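You operate a simulated robot arm through the tools that you are given. There is no shell and no other tool. Be economical: measure what you need, move in short steps, check, and stop when the job is done.

Carry out the task below with a simulated two-armed robot. There is one attempt and no reset: what you move stays moved.

## Task
Put the low yellow test carton on the top of the middle line detector. Stack the pack labelled "Red lentils" from the top of the middle line belt on top of the pack labelled "Soft figs". Fetch the orange nut driver and stand it on top of the grey block. Pick up the orange pouch from the top of the narrow white belt with one hand, pass it to the other hand and put it on the right part of the middle line belt. Put the dark grey cloth on the top of the steel table at the narrow belt. Fetch the white roller with blue ends and set it on the top of the long steel table by the wall. Press the down arrow key of the left separator three times. Take the grey test puck from the top of the front belt and put it on top of the blue block there. Fetch the long blue carton and set it on the top of the front detector head. Open the blue bench drawer, fetch the red test card marked "Iron 1.5 mm" from the narrow clear patch of the long bench and set it in the inside of the blue bench drawer, then shut the drawer. Stack the carton marked "Test" from the wide clear patch of the long bench on top of the carton labelled "Pasta twists". The order is free. Set down upright: low yellow test carton, orange nut driver, long blue carton.

The check looks at the end state, three seconds after you hand in, the way a careful person would. Anything else that was tipped, shoved, dropped, spilled or broken makes it a failure. Flat cloth is picked up by pressing the open fingertips on it (5 to 10 N) and closing them slowly along it; thin cloth reads only 2 to 8 mm in the jaws.

## Robot
Two 7-joint arms with four-finger grippers on one trunk, on a base that drives. Base frame: it is fixed to the floor where the robot stands at the start and does not move with it; the origin is under the middle of the robot, x ahead of it, y to its left, z up; the surface under the hand at the start is at about z = 680. Lengths are in mm, angles in degrees, forces in N, time in s.
The left shoulder is at the start at [40, 181, 1130], the right one opposite. With the tool pointing down near the work surface each hand reaches from about 220 to 820 mm from the robot's upright axis, wherever it stands, measured 20 degrees to its own side. Places, roughly: blue bench drawer [8200, -4100, 700]; blue block (6x6x7 cm) [2200, 1300, 700]; brown pack, red pack, teal pack [250, -1500, 750]; cream carton, green carton, long tall cream test c [8250, -4500, 750]; dark grey cloth (10x7x3 cm) [-1500, -5700, 800]; down arrow key of the left separator [2800, -2500, 1000]; grey block (8x6x4 cm) [200, -3700, 800]; grey test puck [2250, 1250, 750]; inside of the blue bench drawer [8200, -4100, 700]; long blue carton [4000, 1000, 750]; low yellow test carton [500, 250, 750]; orange nut driver (4x4x14 cm) [400, -3700, 800]; orange pouch [250, -4250, 750]; red test card [8250, -3250, 750]; right part of the middle line belt [300, -1400, 800]; top of the front detector head (20x54 cm) [2100, 540, 1020]; top of the long steel table by the wall [400, -7100, 800]; top of the middle line detector (24x52 cm) [200, -1900, 1140]; top of the steel table at the narrow belt [400, -5700, 800]; white roller with blue ends (5x18x8 cm) [-1800, -5700, 800]. Payload 3.67 kg a hand.
The tool frame of a hand sits at the grasp point between the pads (the TCP): z along the fingers, y along the line on which they close. The tips reach 28 mm beyond it. The gripper opens to 112 mm. The gripper's body begins 73 mm behind the TCP.
Orientation is told as [roll, pitch, yaw] about the base's x, y, z axes, in that order, counted from this pose: with the fingers straight down and closing along the base's y, the tool's x points along the base's -x, its y along +y and its z along -z.

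## Interface
- The arms move only by the tool servo_tool. It takes "left_rows", "right_rows" or both (then of equal length, played together; a hand with none holds still); each is a list of rows, each a list of 3 entries, a list of its own where there are three numbers: the shift along the base's x, y, z in mm, then the turn, a rotation vector about the base's x, y, z in degrees, then the opening, from 0 (shut) to 1 (fully open). In form: [[[tx, ty, tz], [ax, ay, az], jaw], ...]. A call has 1 to 12 rows; each row shifts and turns the commanded pose from where the row before left it. Each row takes 0.2 s and may step no farther than 50 mm and 8.6 degrees from the row before; otherwise, or with a gripper value out of range, the whole call is refused. Where a pose cannot be reached the arm comes as near as it can. A force on the tool above 40 N (or 10 N above the force at the start of the call, whichever is more), or a blocked arm, ends the call early, and 0.2 s more pass. The fingers move at their own pace and stop on an object; they squeeze with about 39 N. The grip force told is the motor's: it shows also when the fingers shut on nothing. Time passes only in rows, and 0.2 s behind the last, so rows that do not move let the fingers close. It gives the time, the measured TCP pose, the force on the tool (base axes), the opening and the grip force at its end, in the units of the frame above (readings bear some noise), with the torque about the TCP (base axes, N m) and any sound that the robot's microphone picked up, and new pictures: "views" is both (left out), scene, wrist or none (wrist: the cameras of the hands that moved).
- Cameras (640 x 400 px; columns grow to the right, rows downward): "scene" is now at [90.2, 33.5, 1341.6]; the picture's right is [0.44, -0.90, 0.00], its down [-0.67, -0.33, -0.66] and it looks along [0.59, 0.29, -0.75] (base axes); focal length 261 px, centre (320, 200). "left" rides on the left gripper at [60, 18, -104] in its tool frame; the picture's right is [-0.29, 0.96, 0.00], its down [-0.80, -0.24, -0.55] and it looks along [-0.53, -0.16, 0.83] (tool axes); focal length 234 px, centre (320, 200). "right" rides on the right gripper at [60, -18, -104] in its tool frame; the picture's right is [0.29, 0.96, 0.00], its down [-0.80, 0.24, -0.55] and it looks along [-0.53, 0.16, 0.83] (tool axes); focal length 234 px, centre (320, 200). There is no depth. A picture from a camera that has moved, and an enlarged one, comes with that camera's place and axes in the base frame and with its lens.
- raise_lower(by): slides the trunk up (or, below 0, down) by that many mm; the arms and the scene camera ride with it, the base frame stays. It gives what a move gives, with no picture.
- steer(legs): drives the robot by 1 to 6 legs, each [ahead, left, turn to the left] in mm, mm and degrees, along the robot's own axes; the way and the turn of a leg run together, so that a leg with both is an arc; at most 1500 mm and 180 degrees a leg. The arms and the cameras ride along, it lands a little off, and it stops where it bumps. It gives what a move gives, and a new picture of the scene camera.
- pan_tilt(pan, tilt): turns the head with the scene camera to pan (to the left, within 86 degrees either way) and tilt (down, from -29 to 69), counted from straight ahead of the robot. It gives what a move gives, and a new picture of the scene camera.
- enlarge(camera, box): a new picture of the part [left, top, right, bottom] of that camera's present view, enlarged. It takes no simulated time.
- finish_job(): hands the job in; it is judged then, once.

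Work in short steps. Places have to be worked out from the pictures, the camera data and where the tool is seen: move nearer, look again, correct. Check each grasp and each placing, and mend what went wrong. You have 567 turns and 360 pictures in all, those below and enlarged ones among them. Open the grippers and draw the arms clear of the work before you hand the job in, unless the task says otherwise; then end with one line.

The tools are called after "Emit:" as a command line: name --argument value ..., lists and objects as JSON in quotes. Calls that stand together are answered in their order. servo_tool: Moves the arms, as the interface text tells. Its arguments: {"type":"object","properties":{"left_rows":{"type":"array","items":{"type":"array"}},"right_rows":{"type":"array","items":{"type":"array"}},"views":{"type":"string","enum":["both","scene","wrist","none"]}},"required":[]} The other tools are called the same way: raise_lower (by) slides the trunk up or down; steer (legs) drives the base; pan_tilt (pan, tilt) turns the head that bears the scene camera; enlarge (camera, box) takes an enlarged picture of a part of a camera's view; finish_job () hands the job in.

At the start:

```text
clock: 0.0
left_position: [379.1, 334.7, 965.6]
left_tcp_rot: [0.0, 0.0, 0.2]
left_force: [-0.6, -0.3, 0.6]
left_torque: [-0.01, 0.01, -0.01]
left_width: 112.0
left_finger_force: 0.0
right_position: [505.6, 12.5, 969.3]
right_tcp_rot: [0.1, 0.1, -0.1]
right_force: [0.1, 0.2, 0.3]
right_torque: [0.03, -0.01, -0.01]
right_width: 112.2
right_finger_force: 0.0
trunk travel left (down, up): [-250.0, 264.0]
robot x, y, heading: [-1.4, -1.1, -0.1]
head pan, tilt: [26.2, 48.5]
```

scene: 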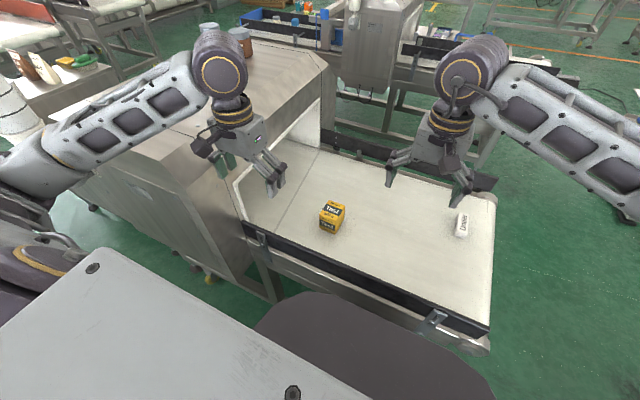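
right: 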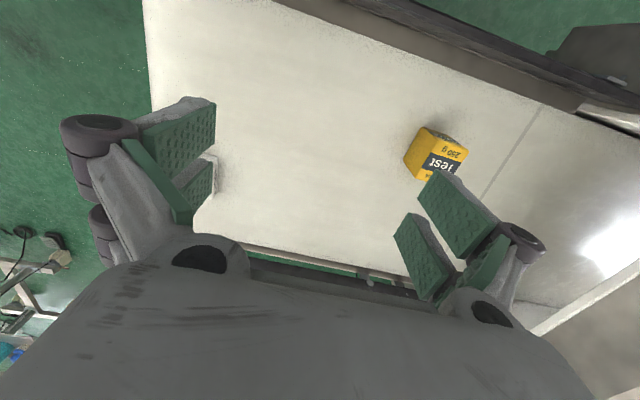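
left: 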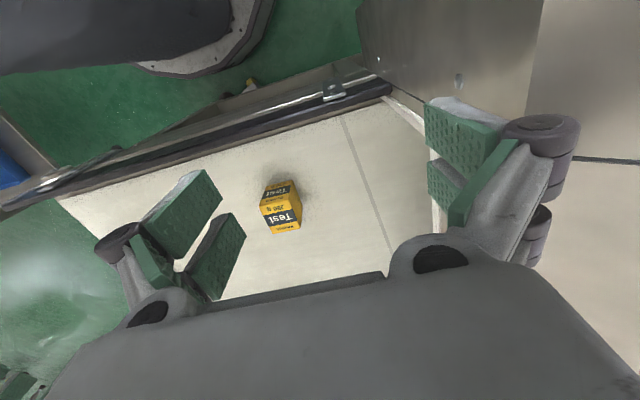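

I judge the yellow carton to be at about [546, 212, 705] from the scene and left pictures. I enlarge it to read its size and yaw.

Emit:
enlarge --camera "scene" --box '[280, 170, 380, 260]'

Emit:
enlarge --camera "left" --box '[220, 150, 340, 250]'

```text
4.44 times, centred on (330, 215) of scene
camera zoom: at [90.2, 33.5, 1341.6], right [0.44, -0.9, 0.0], down [-0.67, -0.33, -0.66], along [0.59, 0.29, -0.75], focal length 1161 px, centre (276, 133)
```

zoom: 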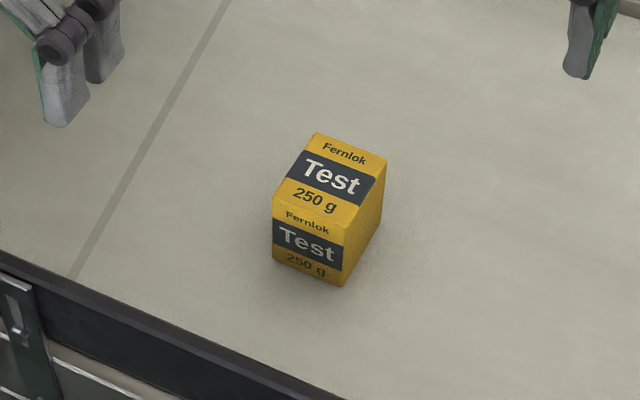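

```text
4.00 times, centred on (280, 200) of left
camera zoom: at [320.4, 354.1, 1069.7], right [0.29, 0.96, 0.0], down [0.8, -0.24, 0.55], along [0.53, -0.16, -0.83], focal length 937 px, centre (480, 200)
```

zoom: 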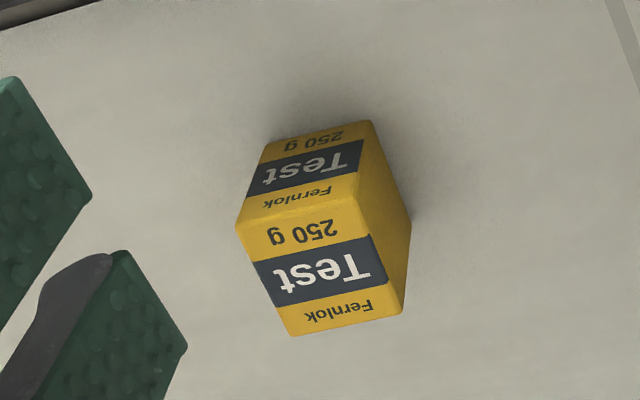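

The carton is about 70 (x) × 51 (y) × 60 mm high, square to the base axes, centred near [541, 215], top at about 740. I move the left hand over it.

Emit:
servo_tool --left_rows '[[[32.4, -24, -22], [0, 0, 0], 1], [[32.4, -24, -22], [0, 0, 0], 1], [[32.4, -24, -22], [0, 0, 0], 1], [[32.4, -24, -22], [0, 0, 0], 1], [[32.4, -24, -22], [0, 0, 0], 1], [[0, 0, 0], [0, 0, 0], 1]]' --views "wrist"

```text
clock: 1.6
left_position: [459.4, 354.6, 920.6]
left_tcp_rot: [-1.4, -7.9, 12.2]
left_force: [3.2, -39.8, 42.0]
left_torque: [3.28, 0.54, 0.32]
left_width: 99.9
left_finger_force: 0.0
right_position: [443.6, 153.6, 957.1]
right_tcp_rot: [0.5, 0.8, 13.1]
right_force: [-1.0, 0.2, 1.2]
right_torque: [-0.05, -0.08, 0.04]
right_width: 111.6
right_finger_force: 0.1
trunk travel left (down, up): [-250.0, 264.0]
robot x, y, heading: [-58.4, 28.2, 13.1]
head pan, tilt: [26.2, 48.5]
stopped in row 6 (left hand): the arm was blocked; the commanded pose is now the measured one
camera left: at [384.0, 359.6, 1015.0], right [0.08, 1.0, 0.02], down [0.74, -0.07, 0.66], along [0.66, -0.04, -0.75], focal length 234 px, centre (320, 200)
```

left: 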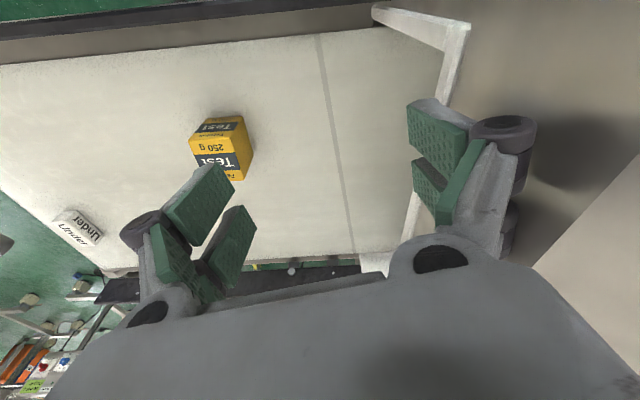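

The left hand touched the hood of the detector and the base swung by 13 degrees. I back the hand off (up and right, away from the hood) and look at the scene.

Emit:
servo_tool --left_rows '[[[-20, -10, 20], [0, 0, 0], 1], [[-20, -20, 20], [0, 0, 0], 1], [[0, 0, 0], [0, 0, 0], 1]]' --views "scene"

```text
clock: 2.4
left_position: [436.1, 353.2, 942.6]
left_tcp_rot: [-1.4, -6.1, 11.6]
left_force: [-4.9, -12.6, -5.1]
left_torque: [0.07, -0.23, 0.43]
left_width: 103.6
left_finger_force: 0.0
right_position: [460.0, 167.9, 962.9]
right_tcp_rot: [-0.9, 0.4, 10.9]
right_force: [0.0, 0.3, 0.7]
right_torque: [0.0, -0.01, -0.02]
right_width: 112.0
right_finger_force: 0.1
trunk travel left (down, up): [-250.0, 264.0]
robot x, y, heading: [-37.3, 44.8, 11.0]
head pan, tilt: [26.2, 48.5]
camera scene: at [28.5, 96.3, 1342.1], right [0.6, -0.8, 0.01], down [-0.59, -0.45, -0.67], along [0.54, 0.4, -0.74], focal length 261 px, centre (320, 200)
```

scene: 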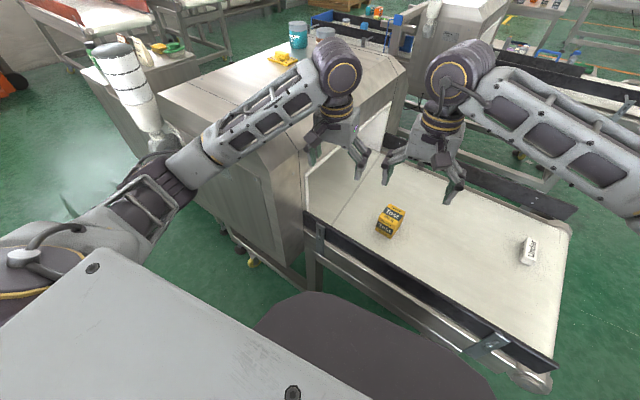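

The left arm hugs the hood. I lift it well above and back from the hood, and will use the right hand instead.

Emit:
servo_tool --left_rows '[[[-10, -20, 45], [0, 0, 0], 1], [[-20, 0, 45], [0, 0, 0], 1], [[-40, 0, 20], [0, 0, 0], 1], [[-40, 0, 20], [0, 0, 0], 1], [[0, 0, 0], [0, 0, 0], 1]]' --views "scene"

```text
refused: row 1 steps farther than a row can; nothing moved
```

Same motion with smaller steps.

Emit:
servo_tool --left_rows '[[[-10, -15, 40], [0, 0, 0], 1], [[-20, 0, 40], [0, 0, 0], 1], [[-40, 0, 20], [0, 0, 0], 1], [[-40, 0, 20], [0, 0, 0], 1], [[0, 0, 0], [0, 0, 0], 1]]' --views "scene"

```text
clock: 3.6
left_position: [336.4, 330.9, 1056.1]
left_tcp_rot: [-1.5, -5.4, 11.3]
left_force: [-0.4, 0.3, 0.3]
left_torque: [-0.01, 0.05, 0.01]
left_width: 111.8
left_finger_force: 0.1
right_position: [468.2, 165.5, 955.8]
right_tcp_rot: [-0.7, 1.0, 10.9]
right_force: [0.0, 0.4, -0.1]
right_torque: [0.01, 0.04, 0.02]
right_width: 111.9
right_finger_force: 0.1
trunk travel left (down, up): [-250.0, 264.0]
robot x, y, heading: [-42.8, 42.4, 10.9]
head pan, tilt: [26.2, 48.5]
camera scene: at [42.2, 93.8, 1341.4], right [0.6, -0.8, 0.0], down [-0.6, -0.45, -0.66], along [0.53, 0.4, -0.75], focal length 261 px, centre (320, 200)
```

scene: 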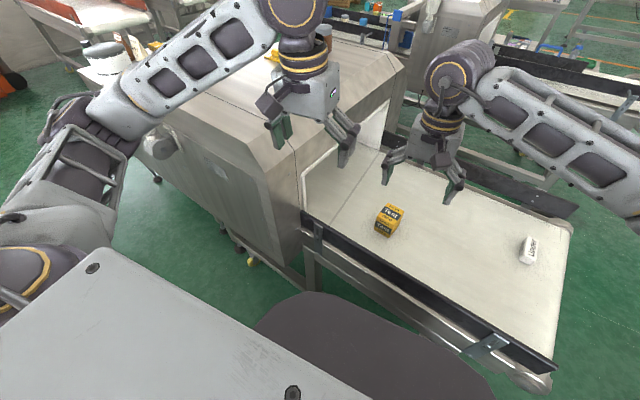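

The carton is still at about [545, 213]. I bring the right hand, straightened to yaw 0, above it.

Emit:
servo_tool --right_rows '[[[24, 16, -20], [0.2, -0.3, -5.5], 1], [[25, 16, -30], [0.2, -0.3, -5.5], 1], [[24, 16, -30], [0, 0, 0], 1], [[0, 0, -20], [0, 0, 0], 1], [[0, 0, 0], [0, 0, 0], 1]]' --views "wrist"

```text
clock: 4.8
left_position: [335.0, 331.1, 1057.8]
left_tcp_rot: [-1.5, -5.5, 11.3]
left_force: [0.6, -0.3, 1.1]
left_torque: [-0.01, -0.03, 0.02]
left_width: 112.1
left_finger_force: 0.2
right_position: [540.3, 213.3, 855.8]
right_tcp_rot: [-0.5, 0.3, -0.3]
right_force: [-0.1, 0.2, 0.8]
right_torque: [0.01, -0.01, -0.01]
right_width: 112.1
right_finger_force: 0.1
trunk travel left (down, up): [-250.0, 264.0]
robot x, y, heading: [-40.0, 42.3, 10.7]
head pan, tilt: [26.2, 48.5]
camera right: at [480.3, 196.2, 961.1], right [-0.28, 0.96, 0.0], down [0.8, 0.24, 0.55], along [0.53, 0.15, -0.84], focal length 234 px, centre (320, 200)
```

right: 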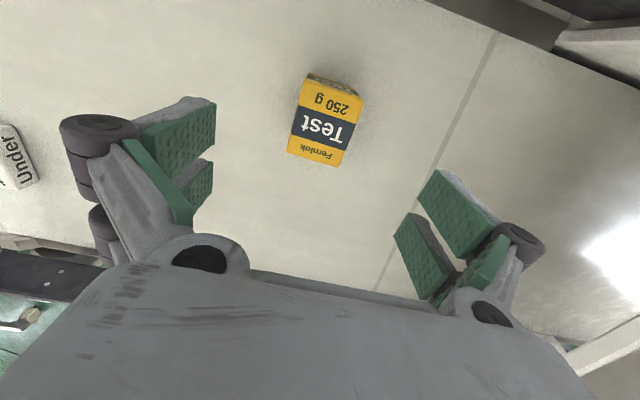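

Carton centre confirmed at about [540, 215], under the hand. I descend and grip.

Emit:
servo_tool --right_rows '[[[0, 1, -45], [0, 0, 0], 1], [[0, 1, -45], [0, 0, 0], 1], [[0, 0, -42], [0, 0, 0], 1], [[0, 0, -4], [0, 0, 0], 1], [[0, 0, 0], [0, 0, 0], 0.3], [[0, 0, 0], [0, 0, 0], 0.3], [[0, 0, 0], [0, 0, 0], 0.3]]' --views "none"

```text
clock: 6.4
left_position: [336.6, 331.7, 1058.3]
left_tcp_rot: [-1.6, -5.4, 11.3]
left_force: [-0.7, 0.0, -0.2]
left_torque: [0.01, -0.04, 0.01]
left_width: 111.7
left_finger_force: 0.1
right_position: [540.2, 214.7, 721.1]
right_tcp_rot: [-0.4, 0.3, -0.2]
right_force: [-0.7, 0.8, -1.1]
right_torque: [-0.01, 0.03, -0.01]
right_width: 54.8
right_finger_force: 38.9
trunk travel left (down, up): [-250.0, 264.0]
robot x, y, heading: [-44.4, 43.4, 11.0]
head pan, tilt: [26.2, 48.5]
```

Gripped (54.8 mm, 39 N). I lift it clear and look.

Emit:
servo_tool --right_rows '[[[0, 0, 45], [0, 0, 0], 0.3], [[0, -10, 45], [0, 0, 0], 0.3], [[-10, -30, 35], [0, 0, 0], 0.3], [[-20, -35, 25], [0, 0, 0], 0.3], [[-20, -35, 25], [0, 0, 0], 0.3], [[-20, -35, 25], [0, 0, 0], 0.3], [[0, 0, 0], [0, 0, 0], 0.3]]' --left_rows '[[[-30, 0, 20], [0, 0, 0], 1], [[-30, 0, 20], [0, 0, 0], 1], [[-20, 0, 20], [0, 0, 0], 1], [[0, 0, 0], [0, 0, 0], 1], [[0, 0, 0], [0, 0, 0], 1], [[0, 0, 0], [0, 0, 0], 1], [[0, 0, 0], [0, 0, 0], 1]]' --views "none"

Emit:
pan_tilt --pan -80 --tilt 25

```text
clock: 8.0
left_position: [255.6, 333.9, 1116.0]
left_tcp_rot: [-1.6, -5.5, 11.3]
left_force: [0.3, 0.0, -0.5]
left_torque: [-0.02, 0.02, 0.01]
left_width: 112.0
left_finger_force: 0.1
right_position: [471.0, 70.9, 921.6]
right_tcp_rot: [-0.4, 0.4, -0.2]
right_force: [-0.8, 0.3, -2.3]
right_torque: [-0.04, 0.0, 0.03]
right_width: 54.8
right_finger_force: 39.1
trunk travel left (down, up): [-250.0, 264.0]
robot x, y, heading: [-39.3, 43.4, 11.4]
head pan, tilt: [26.2, 48.5]
```

```text
clock: 9.8
left_position: [255.0, 331.7, 1117.3]
left_tcp_rot: [-1.5, -5.4, 11.3]
left_force: [-0.7, 0.2, -0.2]
left_torque: [0.05, -0.02, 0.01]
left_width: 112.0
left_finger_force: 0.1
right_position: [469.4, 68.3, 920.1]
right_tcp_rot: [-0.4, 0.4, -0.2]
right_force: [0.0, -0.2, -2.9]
right_torque: [-0.02, 0.0, 0.01]
right_width: 54.6
right_finger_force: 38.9
trunk travel left (down, up): [-250.0, 264.0]
robot x, y, heading: [-37.3, 45.0, 11.0]
head pan, tilt: [-80.0, 25.0]
camera scene: at [11.7, -39.8, 1377.0], right [-0.93, -0.36, 0.0], down [-0.15, 0.39, -0.91], along [0.32, -0.85, -0.42], focal length 261 px, centre (320, 200)
```

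scene: 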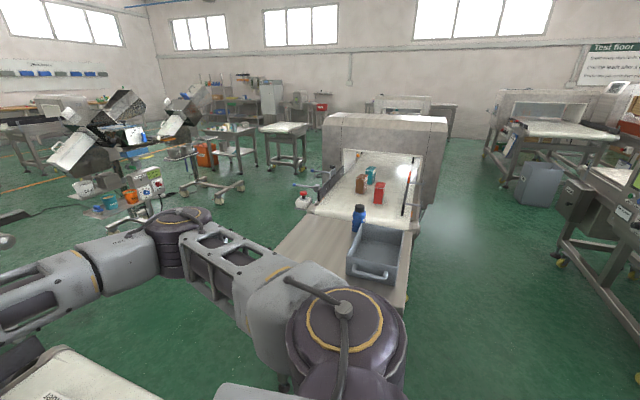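

The middle line detector is ahead of this view, with free floor on its −x side. I drive back a little and then sideways to about [−480, −1650], heading 0.

Emit:
steer --legs '[[-440, 0, -11], [0, -1000, 0], [0, -680, 0]]'

Emit:
pan_tilt --pan -15 --tilt 35

```text
clock: 11.8
left_position: [63.5, 256.8, 1118.4]
left_tcp_rot: [-1.4, -5.7, 4.6]
left_force: [0.2, -0.4, 0.3]
left_torque: [0.03, 0.01, -0.02]
left_width: 112.1
left_finger_force: 0.1
right_position: [246.7, -27.7, 923.8]
right_tcp_rot: [-0.1, 0.2, -6.7]
right_force: [-0.4, -0.8, -2.1]
right_torque: [-0.04, 0.01, 0.03]
right_width: 54.8
right_finger_force: 39.2
trunk travel left (down, up): [-250.0, 264.0]
robot x, y, heading: [-264.0, 4.0, 4.0]
head pan, tilt: [-80.0, 25.0]
stopped in leg 1: the robot was blocked; the commanded pose is now the measured one
camera scene: at [-220.6, -84.0, 1377.0], right [-0.97, -0.24, 0.0], down [-0.1, 0.41, -0.91], along [0.22, -0.88, -0.42], focal length 261 px, centre (320, 200)
```

scene: 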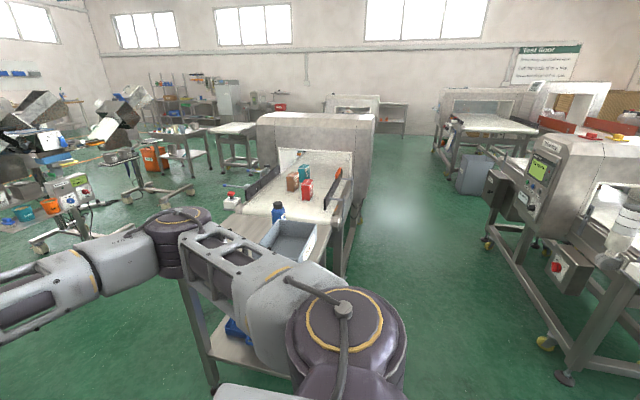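

```text
clock: 13.1
left_position: [64.1, 259.6, 1117.7]
left_tcp_rot: [-1.5, -5.7, 4.6]
left_force: [-0.1, -0.1, 0.9]
left_torque: [0.01, 0.0, 0.01]
left_width: 111.8
left_finger_force: 0.1
right_position: [247.6, -27.2, 924.0]
right_tcp_rot: [-0.2, 0.2, -6.7]
right_force: [-0.5, 0.0, -2.3]
right_torque: [0.03, -0.01, 0.02]
right_width: 54.4
right_finger_force: 39.0
trunk travel left (down, up): [-250.0, 264.0]
robot x, y, heading: [-261.9, 5.9, 4.2]
head pan, tilt: [-15.0, 35.0]
camera scene: at [-156.8, -10.1, 1361.3], right [-0.19, -0.98, 0.0], down [-0.56, 0.11, -0.82], along [0.8, -0.15, -0.57], focal length 261 px, centre (320, 200)
```

scene: 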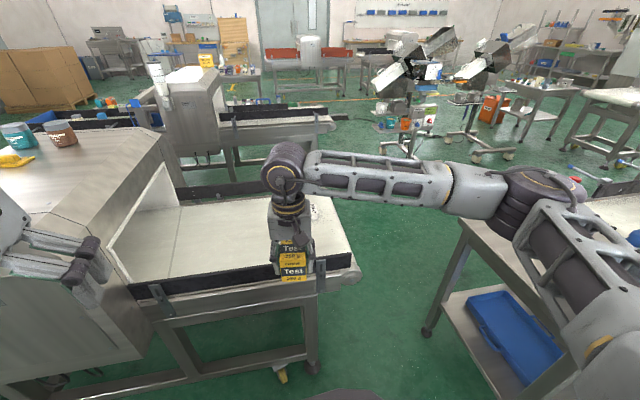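

The base was blocked going backwards, so I look over the rear right side to see what is there.

Emit:
pan_tilt --pan -86 --tilt 55

Emit:
pan_tilt --pan 86 --tilt 45

```text
clock: 14.5
left_position: [64.2, 258.1, 1117.0]
left_tcp_rot: [-1.5, -5.6, 4.6]
left_force: [0.3, -0.5, -0.5]
left_torque: [0.04, 0.01, -0.01]
left_width: 112.1
left_finger_force: 0.2
right_position: [247.6, -27.3, 923.4]
right_tcp_rot: [-0.3, 0.2, -6.7]
right_force: [0.1, 1.0, -2.6]
right_torque: [0.0, -0.03, 0.0]
right_width: 54.5
right_finger_force: 39.2
trunk travel left (down, up): [-250.0, 264.0]
robot x, y, heading: [-265.7, 6.5, 4.1]
head pan, tilt: [-85.9, 55.0]
camera scene: at [-232.4, -64.9, 1333.1], right [-0.99, -0.14, 0.0], down [-0.12, 0.81, -0.57], along [0.08, -0.57, -0.82], focal length 261 px, centre (320, 200)
```

scene: 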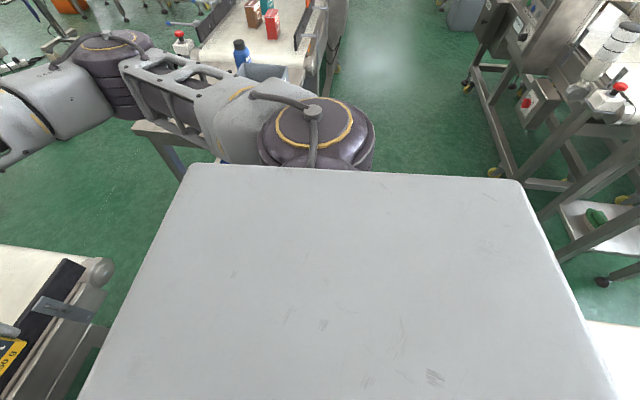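

```text
clock: 17.1
left_position: [64.1, 257.3, 1117.3]
left_tcp_rot: [-1.4, -5.5, 4.6]
left_force: [0.3, -0.2, -0.1]
left_torque: [0.0, -0.01, 0.02]
left_width: 112.2
left_finger_force: 0.0
right_position: [248.6, -25.7, 924.1]
right_tcp_rot: [-0.2, 0.2, -6.7]
right_force: [-0.6, -0.9, -2.7]
right_torque: [-0.03, 0.01, 0.0]
right_width: 54.6
right_finger_force: 38.9
trunk travel left (down, up): [-250.0, 264.0]
robot x, y, heading: [-265.8, 5.9, 4.4]
head pan, tilt: [85.9, 45.0]
camera scene: at [-242.9, 87.8, 1346.5], right [1.0, 0.0, 0.0], down [0.0, -0.71, -0.71], along [0.0, 0.71, -0.71], focal length 261 px, centre (320, 200)
```

scene: 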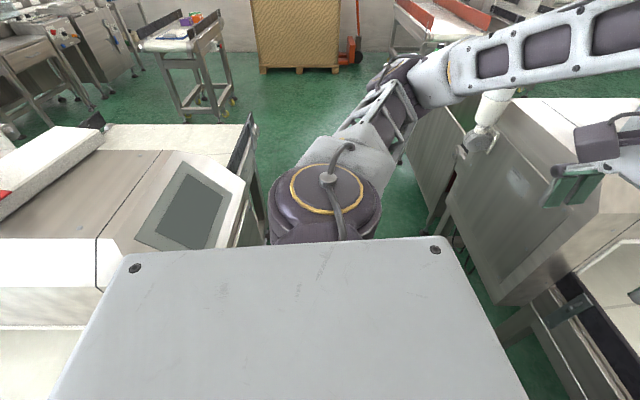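

The aisle is narrow: another line stands behind, protruding near y≈500. I slip to the right first, then back a little, and then on along −y.

Emit:
steer --legs '[[30, -250, -4], [-170, -100, 0], [0, -600, 0]]'

Emit:
pan_tilt --pan -60 --tilt 45

```text
clock: 20.2
left_position: [2.1, -134.9, 1118.5]
left_tcp_rot: [-1.4, -5.8, -3.4]
left_force: [-0.4, -0.6, 0.7]
left_torque: [0.01, -0.06, 0.02]
left_width: 112.0
left_finger_force: 0.0
right_position: [144.4, -443.0, 924.0]
right_tcp_rot: [-0.3, 0.1, -14.8]
right_force: [-0.3, 0.5, -2.8]
right_torque: [-0.02, -0.06, -0.02]
right_width: 54.7
right_finger_force: 38.9
trunk travel left (down, up): [-250.0, 264.0]
robot x, y, heading: [-351.9, -337.0, -3.8]
head pan, tilt: [85.9, 45.0]
stopped in leg 2: the robot was blocked; the commanded pose is now the measured one
camera scene: at [-325.7, -261.6, 1346.6], right [0.99, -0.14, 0.0], down [-0.09, -0.7, -0.71], along [0.1, 0.7, -0.71], focal length 261 px, centre (320, 200)
```

scene: 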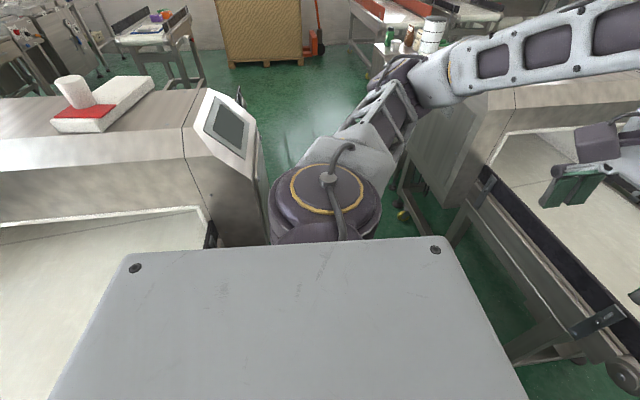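

```text
clock: 22.6
left_position: [4.0, -134.4, 1117.6]
left_tcp_rot: [-1.5, -5.6, -3.4]
left_force: [0.3, 0.0, 0.1]
left_torque: [0.01, 0.02, -0.03]
left_width: 112.4
left_finger_force: 0.1
right_position: [147.0, -443.0, 922.2]
right_tcp_rot: [-0.3, 0.2, -14.7]
right_force: [-0.8, -0.2, -2.9]
right_torque: [0.01, 0.0, 0.04]
right_width: 54.8
right_finger_force: 39.0
trunk travel left (down, up): [-250.0, 264.0]
robot x, y, heading: [-354.9, -339.9, -3.5]
head pan, tilt: [-60.0, 45.0]
camera scene: at [-298.3, -414.5, 1346.5], right [-0.9, -0.44, 0.0], down [-0.31, 0.63, -0.71], along [0.31, -0.63, -0.71], focal length 261 px, centre (320, 200)
```

scene: 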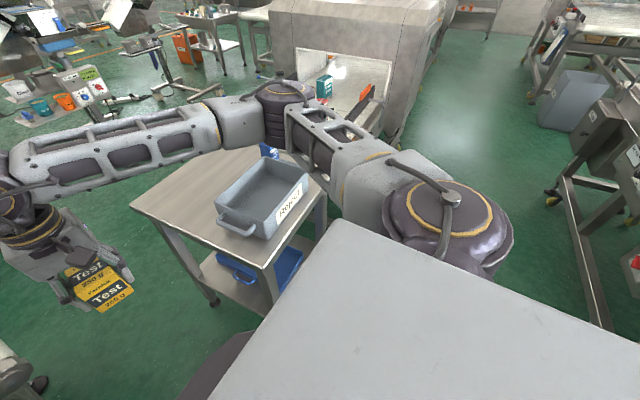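

The base is about to be squeezed between the table and the belt behind. I get off the contact and turn to face −y to use the aisle lengthwise.

Emit:
steer --legs '[[60, 60, 0], [0, 0, -43], [0, 0, -43]]'

Emit:
pan_tilt --pan 0 --tilt 50

```text
clock: 28.0
left_position: [-59.2, -625.3, 1117.7]
left_tcp_rot: [-1.5, -5.7, -89.0]
left_force: [0.4, 0.4, 0.4]
left_torque: [-0.04, -0.02, -0.02]
left_width: 112.3
left_finger_force: 0.0
right_position: [-355.9, -791.6, 924.1]
right_tcp_rot: [-0.3, 0.2, -100.4]
right_force: [-0.2, -0.3, -2.8]
right_torque: [0.0, 0.01, 0.0]
right_width: 54.7
right_finger_force: 39.5
trunk travel left (down, up): [-250.0, 264.0]
robot x, y, heading: [-293.0, -285.3, -89.5]
head pan, tilt: [-60.0, 45.0]
camera scene: at [-360.8, -346.6, 1346.5], right [-0.51, 0.86, 0.0], down [0.61, 0.36, -0.71], along [-0.61, -0.36, -0.71], focal length 261 px, centre (320, 200)
```

scene: 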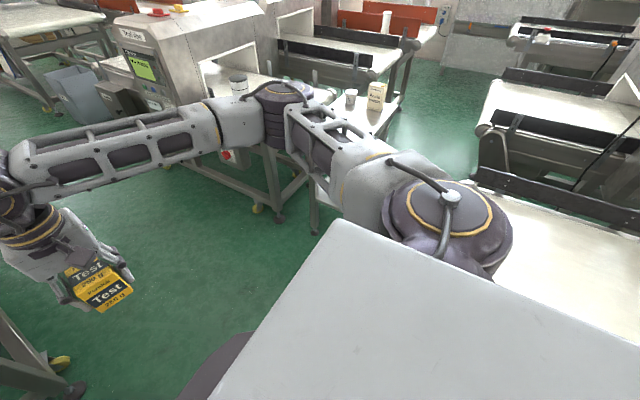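

```text
clock: 29.3
left_position: [-59.0, -625.2, 1117.2]
left_tcp_rot: [-1.5, -5.6, -89.1]
left_force: [0.0, 0.6, -0.5]
left_torque: [0.02, 0.02, 0.01]
left_width: 111.8
left_finger_force: 0.0
right_position: [-355.7, -790.7, 923.5]
right_tcp_rot: [-0.2, 0.2, -100.4]
right_force: [0.3, 0.2, -2.4]
right_torque: [0.02, -0.02, 0.01]
right_width: 54.9
right_finger_force: 39.0
trunk travel left (down, up): [-250.0, 264.0]
robot x, y, heading: [-290.7, -282.6, -89.5]
head pan, tilt: [0.0, 50.0]
camera scene: at [-289.9, -382.2, 1339.5], right [-1.0, -0.01, 0.0], down [-0.01, 0.77, -0.64], along [0.01, -0.64, -0.77], focal length 261 px, centre (320, 200)
```

scene: 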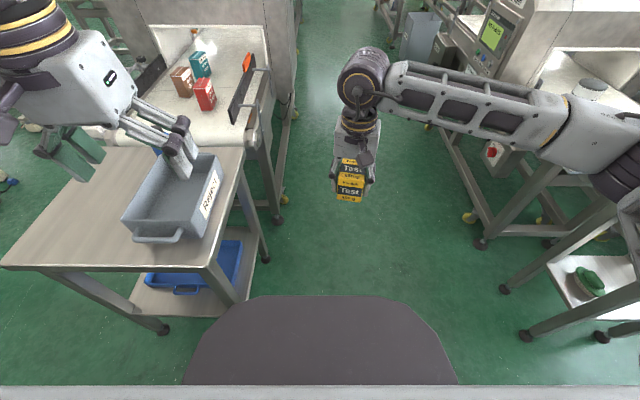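

The aisle opens to the right beyond the table corner. I move diagonally ahead and right.

Emit:
steer --legs '[[40, -170, 0], [200, -100, 0]]'

```text
clock: 30.3
left_position: [-99.5, -651.2, 1117.5]
left_tcp_rot: [-1.3, -5.6, -89.9]
left_force: [-0.4, -1.7, -0.1]
left_torque: [0.09, -0.04, 0.02]
left_width: 112.2
left_finger_force: 0.1
right_position: [-399.1, -811.7, 922.9]
right_tcp_rot: [-0.2, 0.3, -101.4]
right_force: [-0.7, -1.1, -2.9]
right_torque: [0.05, -0.09, 0.01]
right_width: 54.7
right_finger_force: 38.5
trunk travel left (down, up): [-250.0, 264.0]
robot x, y, heading: [-322.4, -303.3, -90.1]
head pan, tilt: [0.0, 50.0]
stopped in leg 1: the robot was blocked; the commanded pose is now the measured one
camera scene: at [-327.2, -404.6, 1339.4], right [-1.0, 0.0, 0.0], down [0.01, 0.77, -0.64], along [0.0, -0.64, -0.77], focal length 261 px, centre (320, 200)
```

scene: 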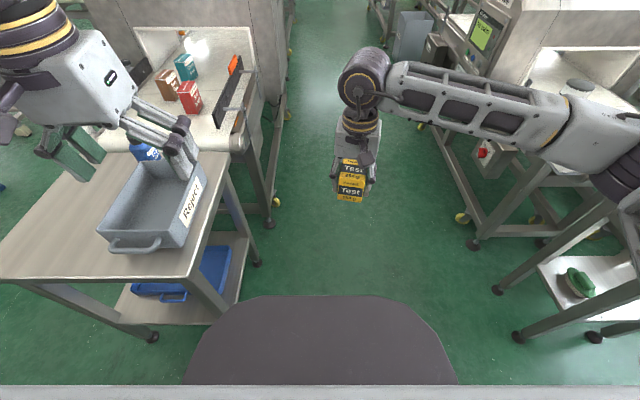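

Blocked on the right after 30 mm. I look to the right to see the obstacle.

Emit:
pan_tilt --pan -86 --tilt 40

```text
clock: 31.9
left_position: [-97.4, -650.1, 1118.7]
left_tcp_rot: [-1.6, -5.7, -90.0]
left_force: [0.5, -0.5, 0.4]
left_torque: [0.01, 0.0, -0.01]
left_width: 112.2
left_finger_force: 0.0
right_position: [-398.0, -810.4, 924.1]
right_tcp_rot: [-0.2, 0.2, -101.3]
right_force: [-0.2, 0.5, -2.3]
right_torque: [-0.03, 0.0, 0.0]
right_width: 54.4
right_finger_force: 39.2
trunk travel left (down, up): [-250.0, 264.0]
robot x, y, heading: [-327.3, -305.7, -90.2]
head pan, tilt: [-85.9, 40.0]
camera scene: at [-409.0, -332.3, 1353.7], right [-0.07, 1.0, 0.0], down [0.64, 0.04, -0.77], along [-0.76, -0.05, -0.64], focal length 261 px, centre (320, 200)
```

scene: 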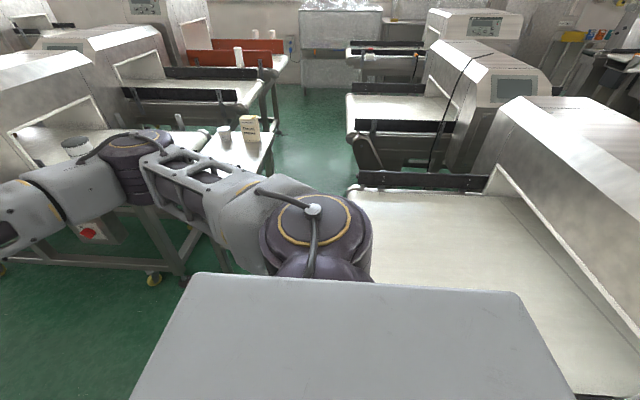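

The belt's corner is near [−590, −253] and the table's near [−71, −610]; the gap between them is widest at heading about −124. I turn to it and drive through.

Emit:
steer --legs '[[35, 57, 0], [0, 0, -34], [300, 0, 0], [250, 0, 0]]'

Emit:
pan_tilt --pan 20 --tilt 45

```text
clock: 37.8
left_position: [-583.5, -1205.8, 1118.9]
left_tcp_rot: [-1.5, -5.8, -123.8]
left_force: [0.1, 0.2, -0.2]
left_torque: [0.01, -0.04, -0.01]
left_width: 112.1
left_finger_force: 0.0
right_position: [-920.6, -1172.9, 923.4]
right_tcp_rot: [-0.2, 0.3, -135.2]
right_force: [0.3, 0.2, -2.0]
right_torque: [0.03, -0.02, 0.03]
right_width: 54.5
right_finger_force: 39.1
trunk travel left (down, up): [-250.0, 264.0]
robot x, y, heading: [-579.0, -794.2, -124.0]
head pan, tilt: [-85.9, 40.0]
camera scene: at [-663.3, -770.0, 1353.7], right [0.5, 0.87, 0.0], down [0.56, -0.32, -0.77], along [-0.66, 0.38, -0.64], focal length 261 px, centre (320, 200)
```

scene: 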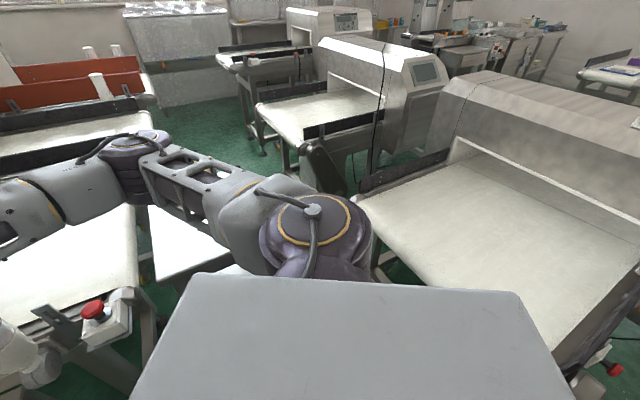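

```text
clock: 39.6
left_position: [-582.8, -1206.5, 1117.8]
left_tcp_rot: [-1.5, -5.7, -123.8]
left_force: [-0.2, 0.8, -0.6]
left_torque: [0.03, 0.01, 0.01]
left_width: 111.7
left_finger_force: 0.0
right_position: [-920.7, -1172.0, 923.3]
right_tcp_rot: [-0.2, 0.1, -135.3]
right_force: [-0.5, -0.5, -2.7]
right_torque: [-0.01, 0.0, -0.01]
right_width: 54.9
right_finger_force: 39.4
trunk travel left (down, up): [-250.0, 264.0]
robot x, y, heading: [-578.7, -794.0, -123.9]
head pan, tilt: [20.0, 45.0]
camera scene: at [-609.2, -890.9, 1346.5], right [-0.97, 0.24, 0.0], down [0.17, 0.69, -0.71], along [-0.17, -0.69, -0.71], focal length 261 px, centre (320, 200)
```

scene: 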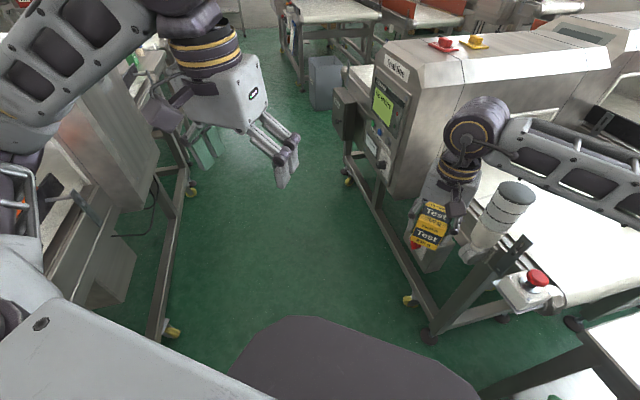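

Now in the open aisle at [−579, −794]. I turn back to heading 0 here, raise the trunk, then will slide right to the detector.

Emit:
steer --legs '[[0, 0, 62], [0, 0, 62]]'

Emit:
raise_lower --by 260

Emit:
servo_tool --right_rows '[[[0, 0, 40], [0, 0, 4], 0.3], [[0, 0, 40], [0, 0, 4], 0.3], [[0, 0, 40], [0, 0, 3], 0.3], [[0, 0, 0], [0, 0, 0], 0.3]]' --views "none"

Emit:
pan_tilt --pan -50 --tilt 35

```text
clock: 46.0
left_position: [-228.3, -573.0, 1118.1]
left_tcp_rot: [-1.5, -5.7, -0.8]
left_force: [-0.3, -0.4, -0.2]
left_torque: [0.0, 0.01, 0.02]
left_width: 111.8
left_finger_force: 0.2
right_position: [-71.7, -875.8, 924.4]
right_tcp_rot: [-0.2, 0.2, -12.2]
right_force: [-1.2, 0.4, -2.5]
right_torque: [0.02, 0.03, -0.02]
right_width: 54.9
right_finger_force: 39.2
trunk travel left (down, up): [-250.0, 264.0]
robot x, y, heading: [-579.1, -793.3, -1.0]
head pan, tilt: [20.0, 45.0]
camera scene: at [-480.4, -769.2, 1346.4], right [0.32, -0.95, 0.0], down [-0.67, -0.23, -0.71], along [0.67, 0.23, -0.71], focal length 261 px, centre (320, 200)
```

scene: 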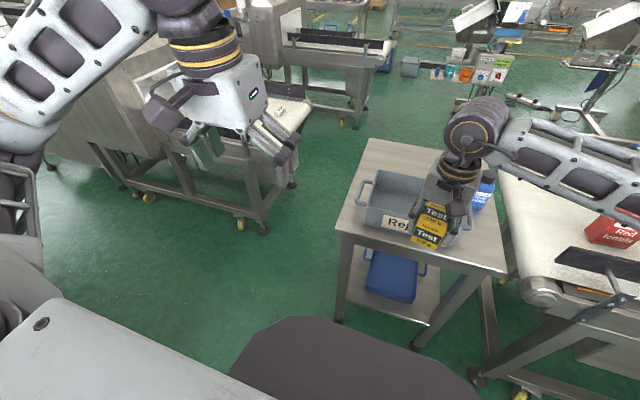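

```text
clock: 48.7
left_position: [-228.4, -575.3, 1376.9]
left_tcp_rot: [-1.5, -5.7, -0.9]
left_force: [-0.4, 0.4, -0.8]
left_torque: [-0.01, -0.04, -0.01]
left_width: 112.0
left_finger_force: 0.0
right_position: [-72.5, -875.9, 1182.3]
right_tcp_rot: [-0.3, 0.3, -12.3]
right_force: [-0.4, -0.1, -3.4]
right_torque: [0.0, 0.02, 0.01]
right_width: 54.8
right_finger_force: 39.2
trunk travel left (down, up): [-510.0, 4.0]
robot x, y, heading: [-575.8, -795.0, -1.3]
head pan, tilt: [20.0, 45.0]
```

```text
clock: 49.7
left_position: [-226.6, -573.4, 1377.7]
left_tcp_rot: [-1.5, -5.7, -0.8]
left_force: [-0.3, 0.0, -0.3]
left_torque: [-0.03, 0.0, 0.01]
left_width: 112.0
left_finger_force: 0.1
right_position: [-73.0, -876.5, 1304.4]
right_tcp_rot: [-0.2, 0.2, -1.3]
right_force: [0.6, 0.0, -3.3]
right_torque: [0.03, 0.0, 0.03]
right_width: 54.9
right_finger_force: 39.4
trunk travel left (down, up): [-510.0, 4.0]
robot x, y, heading: [-576.9, -791.0, -1.1]
head pan, tilt: [20.0, 45.0]
```

```text
clock: 51.1
left_position: [-228.3, -574.6, 1377.3]
left_tcp_rot: [-1.4, -5.7, -0.9]
left_force: [0.6, -0.8, -0.3]
left_torque: [0.02, -0.02, 0.0]
left_width: 112.1
left_finger_force: 0.1
right_position: [-74.0, -877.2, 1303.7]
right_tcp_rot: [-0.1, 0.2, -1.2]
right_force: [-1.0, 1.1, -3.1]
right_torque: [0.0, -0.03, 0.03]
right_width: 54.8
right_finger_force: 39.1
trunk travel left (down, up): [-510.0, 4.0]
robot x, y, heading: [-577.2, -792.6, -1.1]
head pan, tilt: [-50.0, 35.0]
camera scene: at [-502.0, -864.1, 1620.5], right [-0.78, -0.63, 0.0], down [-0.36, 0.45, -0.82], along [0.51, -0.64, -0.57], focal length 261 px, centre (320, 200)
```

scene: 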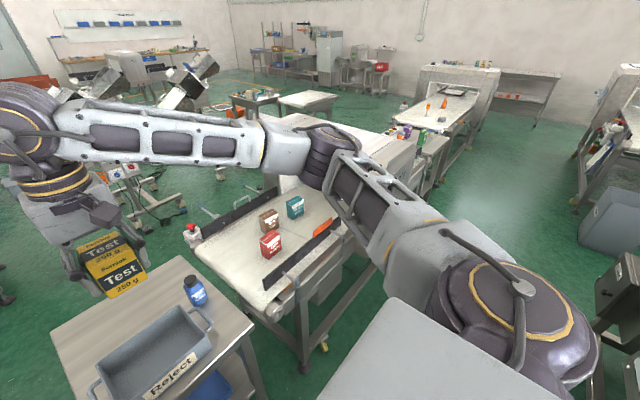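

I slide right along the aisle toward the detector, at heading 0.

Emit:
steer --legs '[[30, -500, 1], [0, -400, 0]]'

```text
clock: 56.2
left_position: [-210.7, -1467.4, 1376.9]
left_tcp_rot: [-1.5, -5.7, 0.3]
left_force: [0.6, 0.2, 0.2]
left_torque: [-0.04, -0.04, 0.0]
left_width: 112.0
left_finger_force: 0.1
right_position: [-47.7, -1765.9, 1303.3]
right_tcp_rot: [-0.3, 0.2, -0.1]
right_force: [-0.2, 1.0, -2.3]
right_torque: [-0.02, -0.02, 0.01]
right_width: 54.7
right_finger_force: 39.4
trunk travel left (down, up): [-510.0, 4.0]
robot x, y, heading: [-552.2, -1694.8, -0.1]
head pan, tilt: [-50.0, 35.0]
camera scene: at [-478.1, -1761.9, 1620.6], right [-0.77, -0.64, 0.0], down [-0.37, 0.44, -0.82], along [0.53, -0.63, -0.57], focal length 261 px, centre (320, 200)
```

scene: 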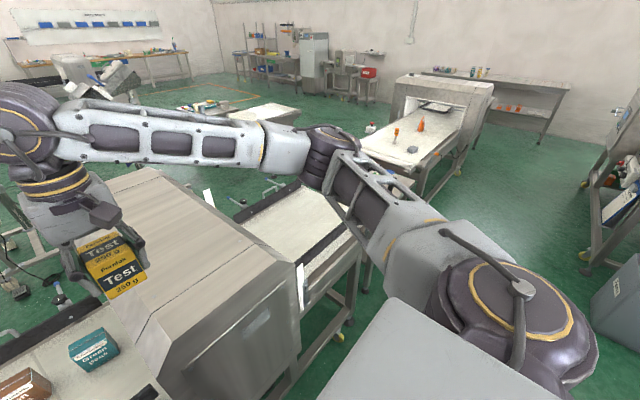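

The detector's top spans about x 0–590, y −2035 to −1765. I take the carton over [130, −1900].

Emit:
servo_tool --right_rows '[[[36, -27, 0], [0, 0, 0], 0.3], [[36, -27, 0], [0, 0, 0], 0.3], [[36, -27, 0], [0, 0, 0], 0.3], [[36, -27, 0], [0, 0, 0], 0.3], [[36, -27, 0], [0, 0, 0], 0.3], [[0, 0, -20], [0, 0, 0], 0.3], [[0, 0, 0], [0, 0, 0], 0.3]]' --views "both"

```text
clock: 57.9
left_position: [-210.8, -1467.9, 1377.5]
left_tcp_rot: [-1.4, -5.6, 0.3]
left_force: [0.0, 0.6, 0.2]
left_torque: [0.0, -0.01, -0.02]
left_width: 112.3
left_finger_force: 0.1
right_position: [131.9, -1901.6, 1284.7]
right_tcp_rot: [-0.2, 0.2, -0.1]
right_force: [0.3, 0.6, -3.0]
right_torque: [-0.04, -0.02, 0.01]
right_width: 54.8
right_finger_force: 39.1
trunk travel left (down, up): [-510.0, 4.0]
robot x, y, heading: [-551.9, -1695.0, 0.2]
head pan, tilt: [-50.0, 35.0]
camera scene: at [-478.5, -1763.6, 1620.5], right [-0.77, -0.64, 0.0], down [-0.37, 0.44, -0.82], along [0.53, -0.63, -0.57], focal length 261 px, centre (320, 200)
camera right: at [71.8, -1919.0, 1387.8], right [-0.29, 0.96, 0.0], down [0.8, 0.24, 0.55], along [0.53, 0.16, -0.83], focal length 234 px, centre (320, 200)
```

scene: 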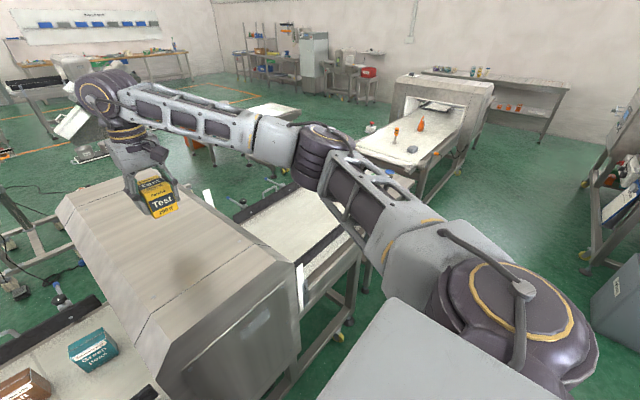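
right: 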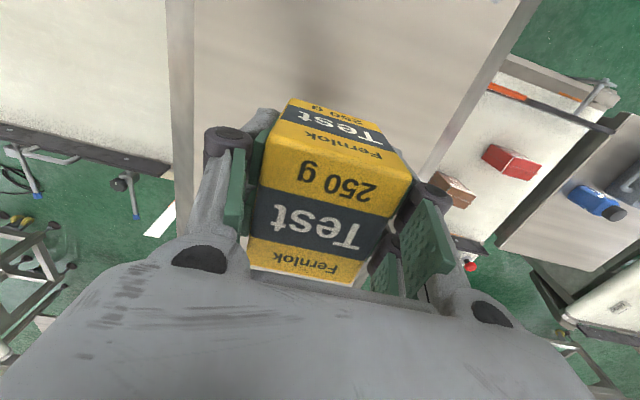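

Carton is over the flat top. I lower to just above it, then in small steps until contact.

Emit:
servo_tool --right_rows '[[[0, 0, -45], [0, 0, 0], 0.3], [[0, 0, -40], [0, 0, 0], 0.3], [[0, 0, -6], [0, 0, 0], 0.3], [[0, 0, -5], [0, 0, 0], 0.3], [[0, 0, -4], [0, 0, 0], 0.3], [[0, 0, -4], [0, 0, 0], 0.3], [[0, 0, 0], [0, 0, 0], 0.3]]' --views "wrist"

```text
clock: 59.5
left_position: [-209.7, -1467.1, 1378.0]
left_tcp_rot: [-1.5, -5.7, 0.4]
left_force: [0.1, 0.6, 0.0]
left_torque: [0.01, -0.01, -0.04]
left_width: 111.9
left_finger_force: 0.2
right_position: [130.7, -1901.6, 1181.8]
right_tcp_rot: [-0.1, 0.0, -0.1]
right_force: [1.2, -0.3, 5.5]
right_torque: [-0.29, 0.24, 0.06]
right_width: 54.8
right_finger_force: 38.6
trunk travel left (down, up): [-510.0, 4.0]
robot x, y, heading: [-554.1, -1696.7, 0.1]
head pan, tilt: [-50.0, 35.0]
camera right: at [71.3, -1919.3, 1284.7], right [-0.29, 0.96, 0.0], down [0.8, 0.24, 0.55], along [0.53, 0.16, -0.83], focal length 234 px, centre (320, 200)
```

right: 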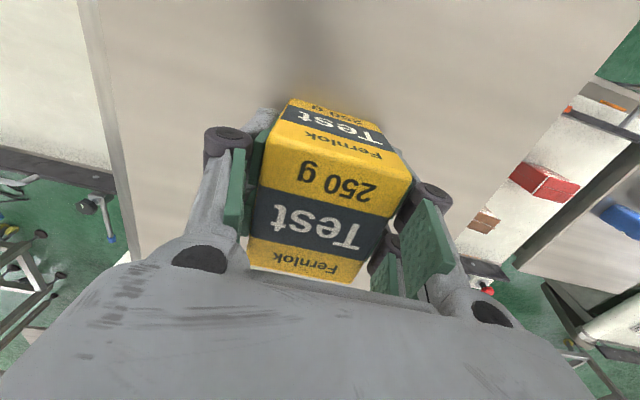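

Contact at z = 1181.8 as expected. I open and rise straight up.

Emit:
servo_tool --right_rows '[[[0, 0, -1], [0, 0, 0], 0.3], [[0, 0, 0], [0, 0, 0], 0.7], [[0, 0, 0], [0, 0, 0], 0.9], [[0, 0, 0], [0, 0, 0], 0.9], [[0, 0, 40], [0, 0, 0], 0.9], [[0, 0, 45], [0, 0, 0], 0.9], [[0, 0, 45], [0, 0, 0], 0.9], [[0, 0, 0], [0, 0, 0], 0.9]]' --views "wrist"

```text
clock: 61.2
left_position: [-210.6, -1467.7, 1376.6]
left_tcp_rot: [-1.5, -5.6, 0.3]
left_force: [0.7, -0.2, -0.4]
left_torque: [0.01, -0.02, -0.01]
left_width: 111.9
left_finger_force: 0.1
right_position: [131.8, -1903.4, 1308.3]
right_tcp_rot: [-0.2, 0.3, -0.1]
right_force: [-0.5, 0.6, 0.4]
right_torque: [-0.01, 0.01, -0.01]
right_width: 100.5
right_finger_force: 0.0
trunk travel left (down, up): [-510.0, 4.0]
robot x, y, heading: [-555.1, -1696.9, -0.1]
head pan, tilt: [-50.0, 35.0]
camera right: at [72.1, -1920.6, 1412.4], right [-0.29, 0.96, 0.0], down [0.8, 0.24, 0.55], along [0.53, 0.16, -0.84], focal length 234 px, centre (320, 200)
```

right: 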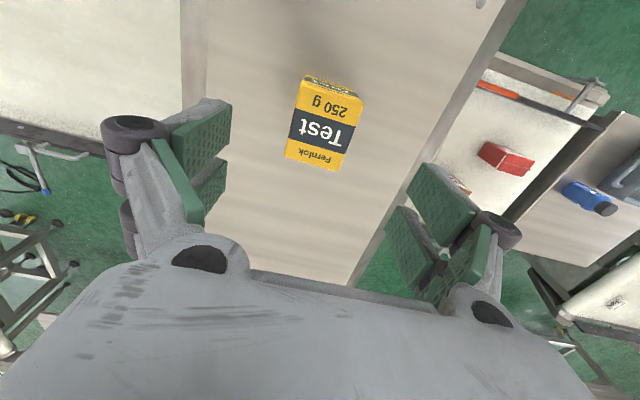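

The carton stands on the detector. Next are the packs; I raise and retract the right hand, move closer, and lower the trunk some to use the left hand.

Emit:
servo_tool --right_rows '[[[-20, 0, 40], [0, 0, 0], 0.9], [[-30, 0, 35], [0, 0, 0], 0.9], [[-40, 0, 25], [0, 0, 0], 0.9], [[-48, 0, 0], [0, 0, 0], 0.9], [[-48, 0, 0], [0, 0, 0], 0.9], [[-48, 0, 0], [0, 0, 0], 0.9]]' --views "none"

Emit:
steer --legs '[[170, 0, 0]]'

Emit:
raise_lower --by -100

Emit:
pan_tilt --pan 12 --tilt 58

```text
clock: 62.6
left_position: [-212.3, -1468.7, 1379.0]
left_tcp_rot: [-1.4, -5.8, 0.3]
left_force: [-0.3, -1.0, 0.7]
left_torque: [0.03, -0.03, 0.01]
left_width: 111.8
left_finger_force: 0.1
right_position: [-106.9, -1902.9, 1408.3]
right_tcp_rot: [-0.2, 0.1, -0.2]
right_force: [-0.2, 0.2, 0.5]
right_torque: [-0.01, 0.0, 0.03]
right_width: 100.8
right_finger_force: 0.0
trunk travel left (down, up): [-510.0, 4.0]
robot x, y, heading: [-550.5, -1699.8, -0.2]
head pan, tilt: [-50.0, 35.0]
```

```text
clock: 64.1
left_position: [-45.7, -1467.1, 1377.9]
left_tcp_rot: [-1.5, -6.0, 0.3]
left_force: [-0.1, -0.3, -0.8]
left_torque: [0.0, -0.04, 0.01]
left_width: 112.2
left_finger_force: 0.1
right_position: [63.3, -1901.7, 1409.3]
right_tcp_rot: [-0.2, -0.1, 0.0]
right_force: [-0.3, -0.5, 0.7]
right_torque: [0.02, -0.05, -0.01]
right_width: 100.6
right_finger_force: 0.0
trunk travel left (down, up): [-510.0, 4.0]
robot x, y, heading: [-384.3, -1694.2, -0.1]
head pan, tilt: [-50.0, 35.0]
camera scene: at [-313.0, -1763.5, 1620.8], right [-0.77, -0.64, 0.0], down [-0.37, 0.44, -0.82], along [0.53, -0.63, -0.57], focal length 261 px, centre (320, 200)
```

scene: 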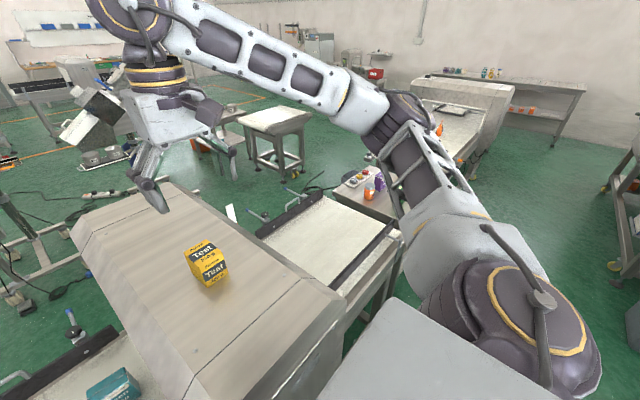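

```text
clock: 65.5
left_position: [-40.1, -1467.0, 1277.9]
left_tcp_rot: [-1.5, -5.7, 0.3]
left_force: [0.4, -0.1, -0.5]
left_torque: [0.0, 0.01, 0.01]
left_width: 111.9
left_finger_force: 0.1
right_position: [66.4, -1901.3, 1307.5]
right_tcp_rot: [-0.1, 0.3, 0.0]
right_force: [-0.4, 0.5, 0.5]
right_torque: [0.02, 0.01, 0.03]
right_width: 101.0
right_finger_force: 0.0
trunk travel left (down, up): [-410.0, 104.0]
robot x, y, heading: [-386.9, -1696.8, 0.1]
head pan, tilt: [-50.0, 35.0]
```

```text
clock: 66.8
left_position: [-40.6, -1467.6, 1277.6]
left_tcp_rot: [-1.5, -5.6, 0.3]
left_force: [-0.8, 0.9, 0.1]
left_torque: [0.01, 0.02, -0.03]
left_width: 112.1
left_finger_force: 0.1
right_position: [65.5, -1902.1, 1307.6]
right_tcp_rot: [-0.2, 0.2, -0.1]
right_force: [0.3, 0.5, -0.6]
right_torque: [-0.01, 0.01, 0.0]
right_width: 101.2
right_finger_force: 0.0
trunk travel left (down, up): [-410.0, 104.0]
robot x, y, heading: [-386.6, -1692.4, 0.0]
head pan, tilt: [12.0, 58.0]
camera scene: at [-297.6, -1681.8, 1488.8], right [0.21, -0.98, 0.0], down [-0.83, -0.18, -0.53], along [0.52, 0.11, -0.85], focal length 261 px, centre (320, 200)
```

scene: 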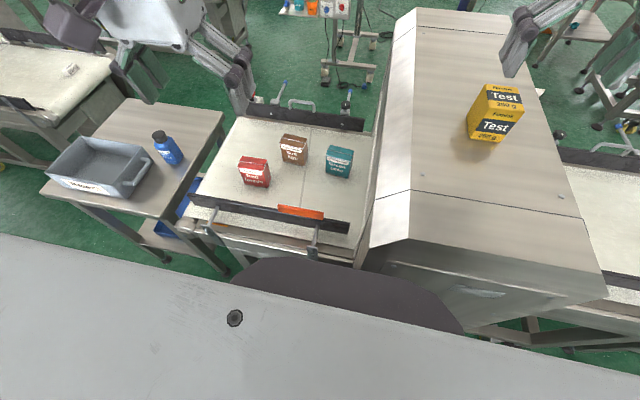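

Packs are clearly visible. I enlarge them to read the labels and their shapes.

Emit:
enlarge --camera "scene" --box '[190, 110, 382, 230]'

```text
3.33 times, centred on (286, 170) of scene
camera zoom: at [-297.6, -1681.8, 1488.8], right [0.21, -0.98, 0.0], down [-0.83, -0.18, -0.53], along [0.52, 0.11, -0.85], focal length 870 px, centre (433, 300)
```

zoom: 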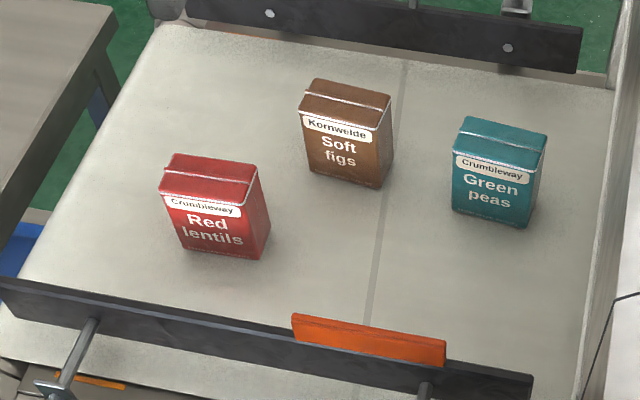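

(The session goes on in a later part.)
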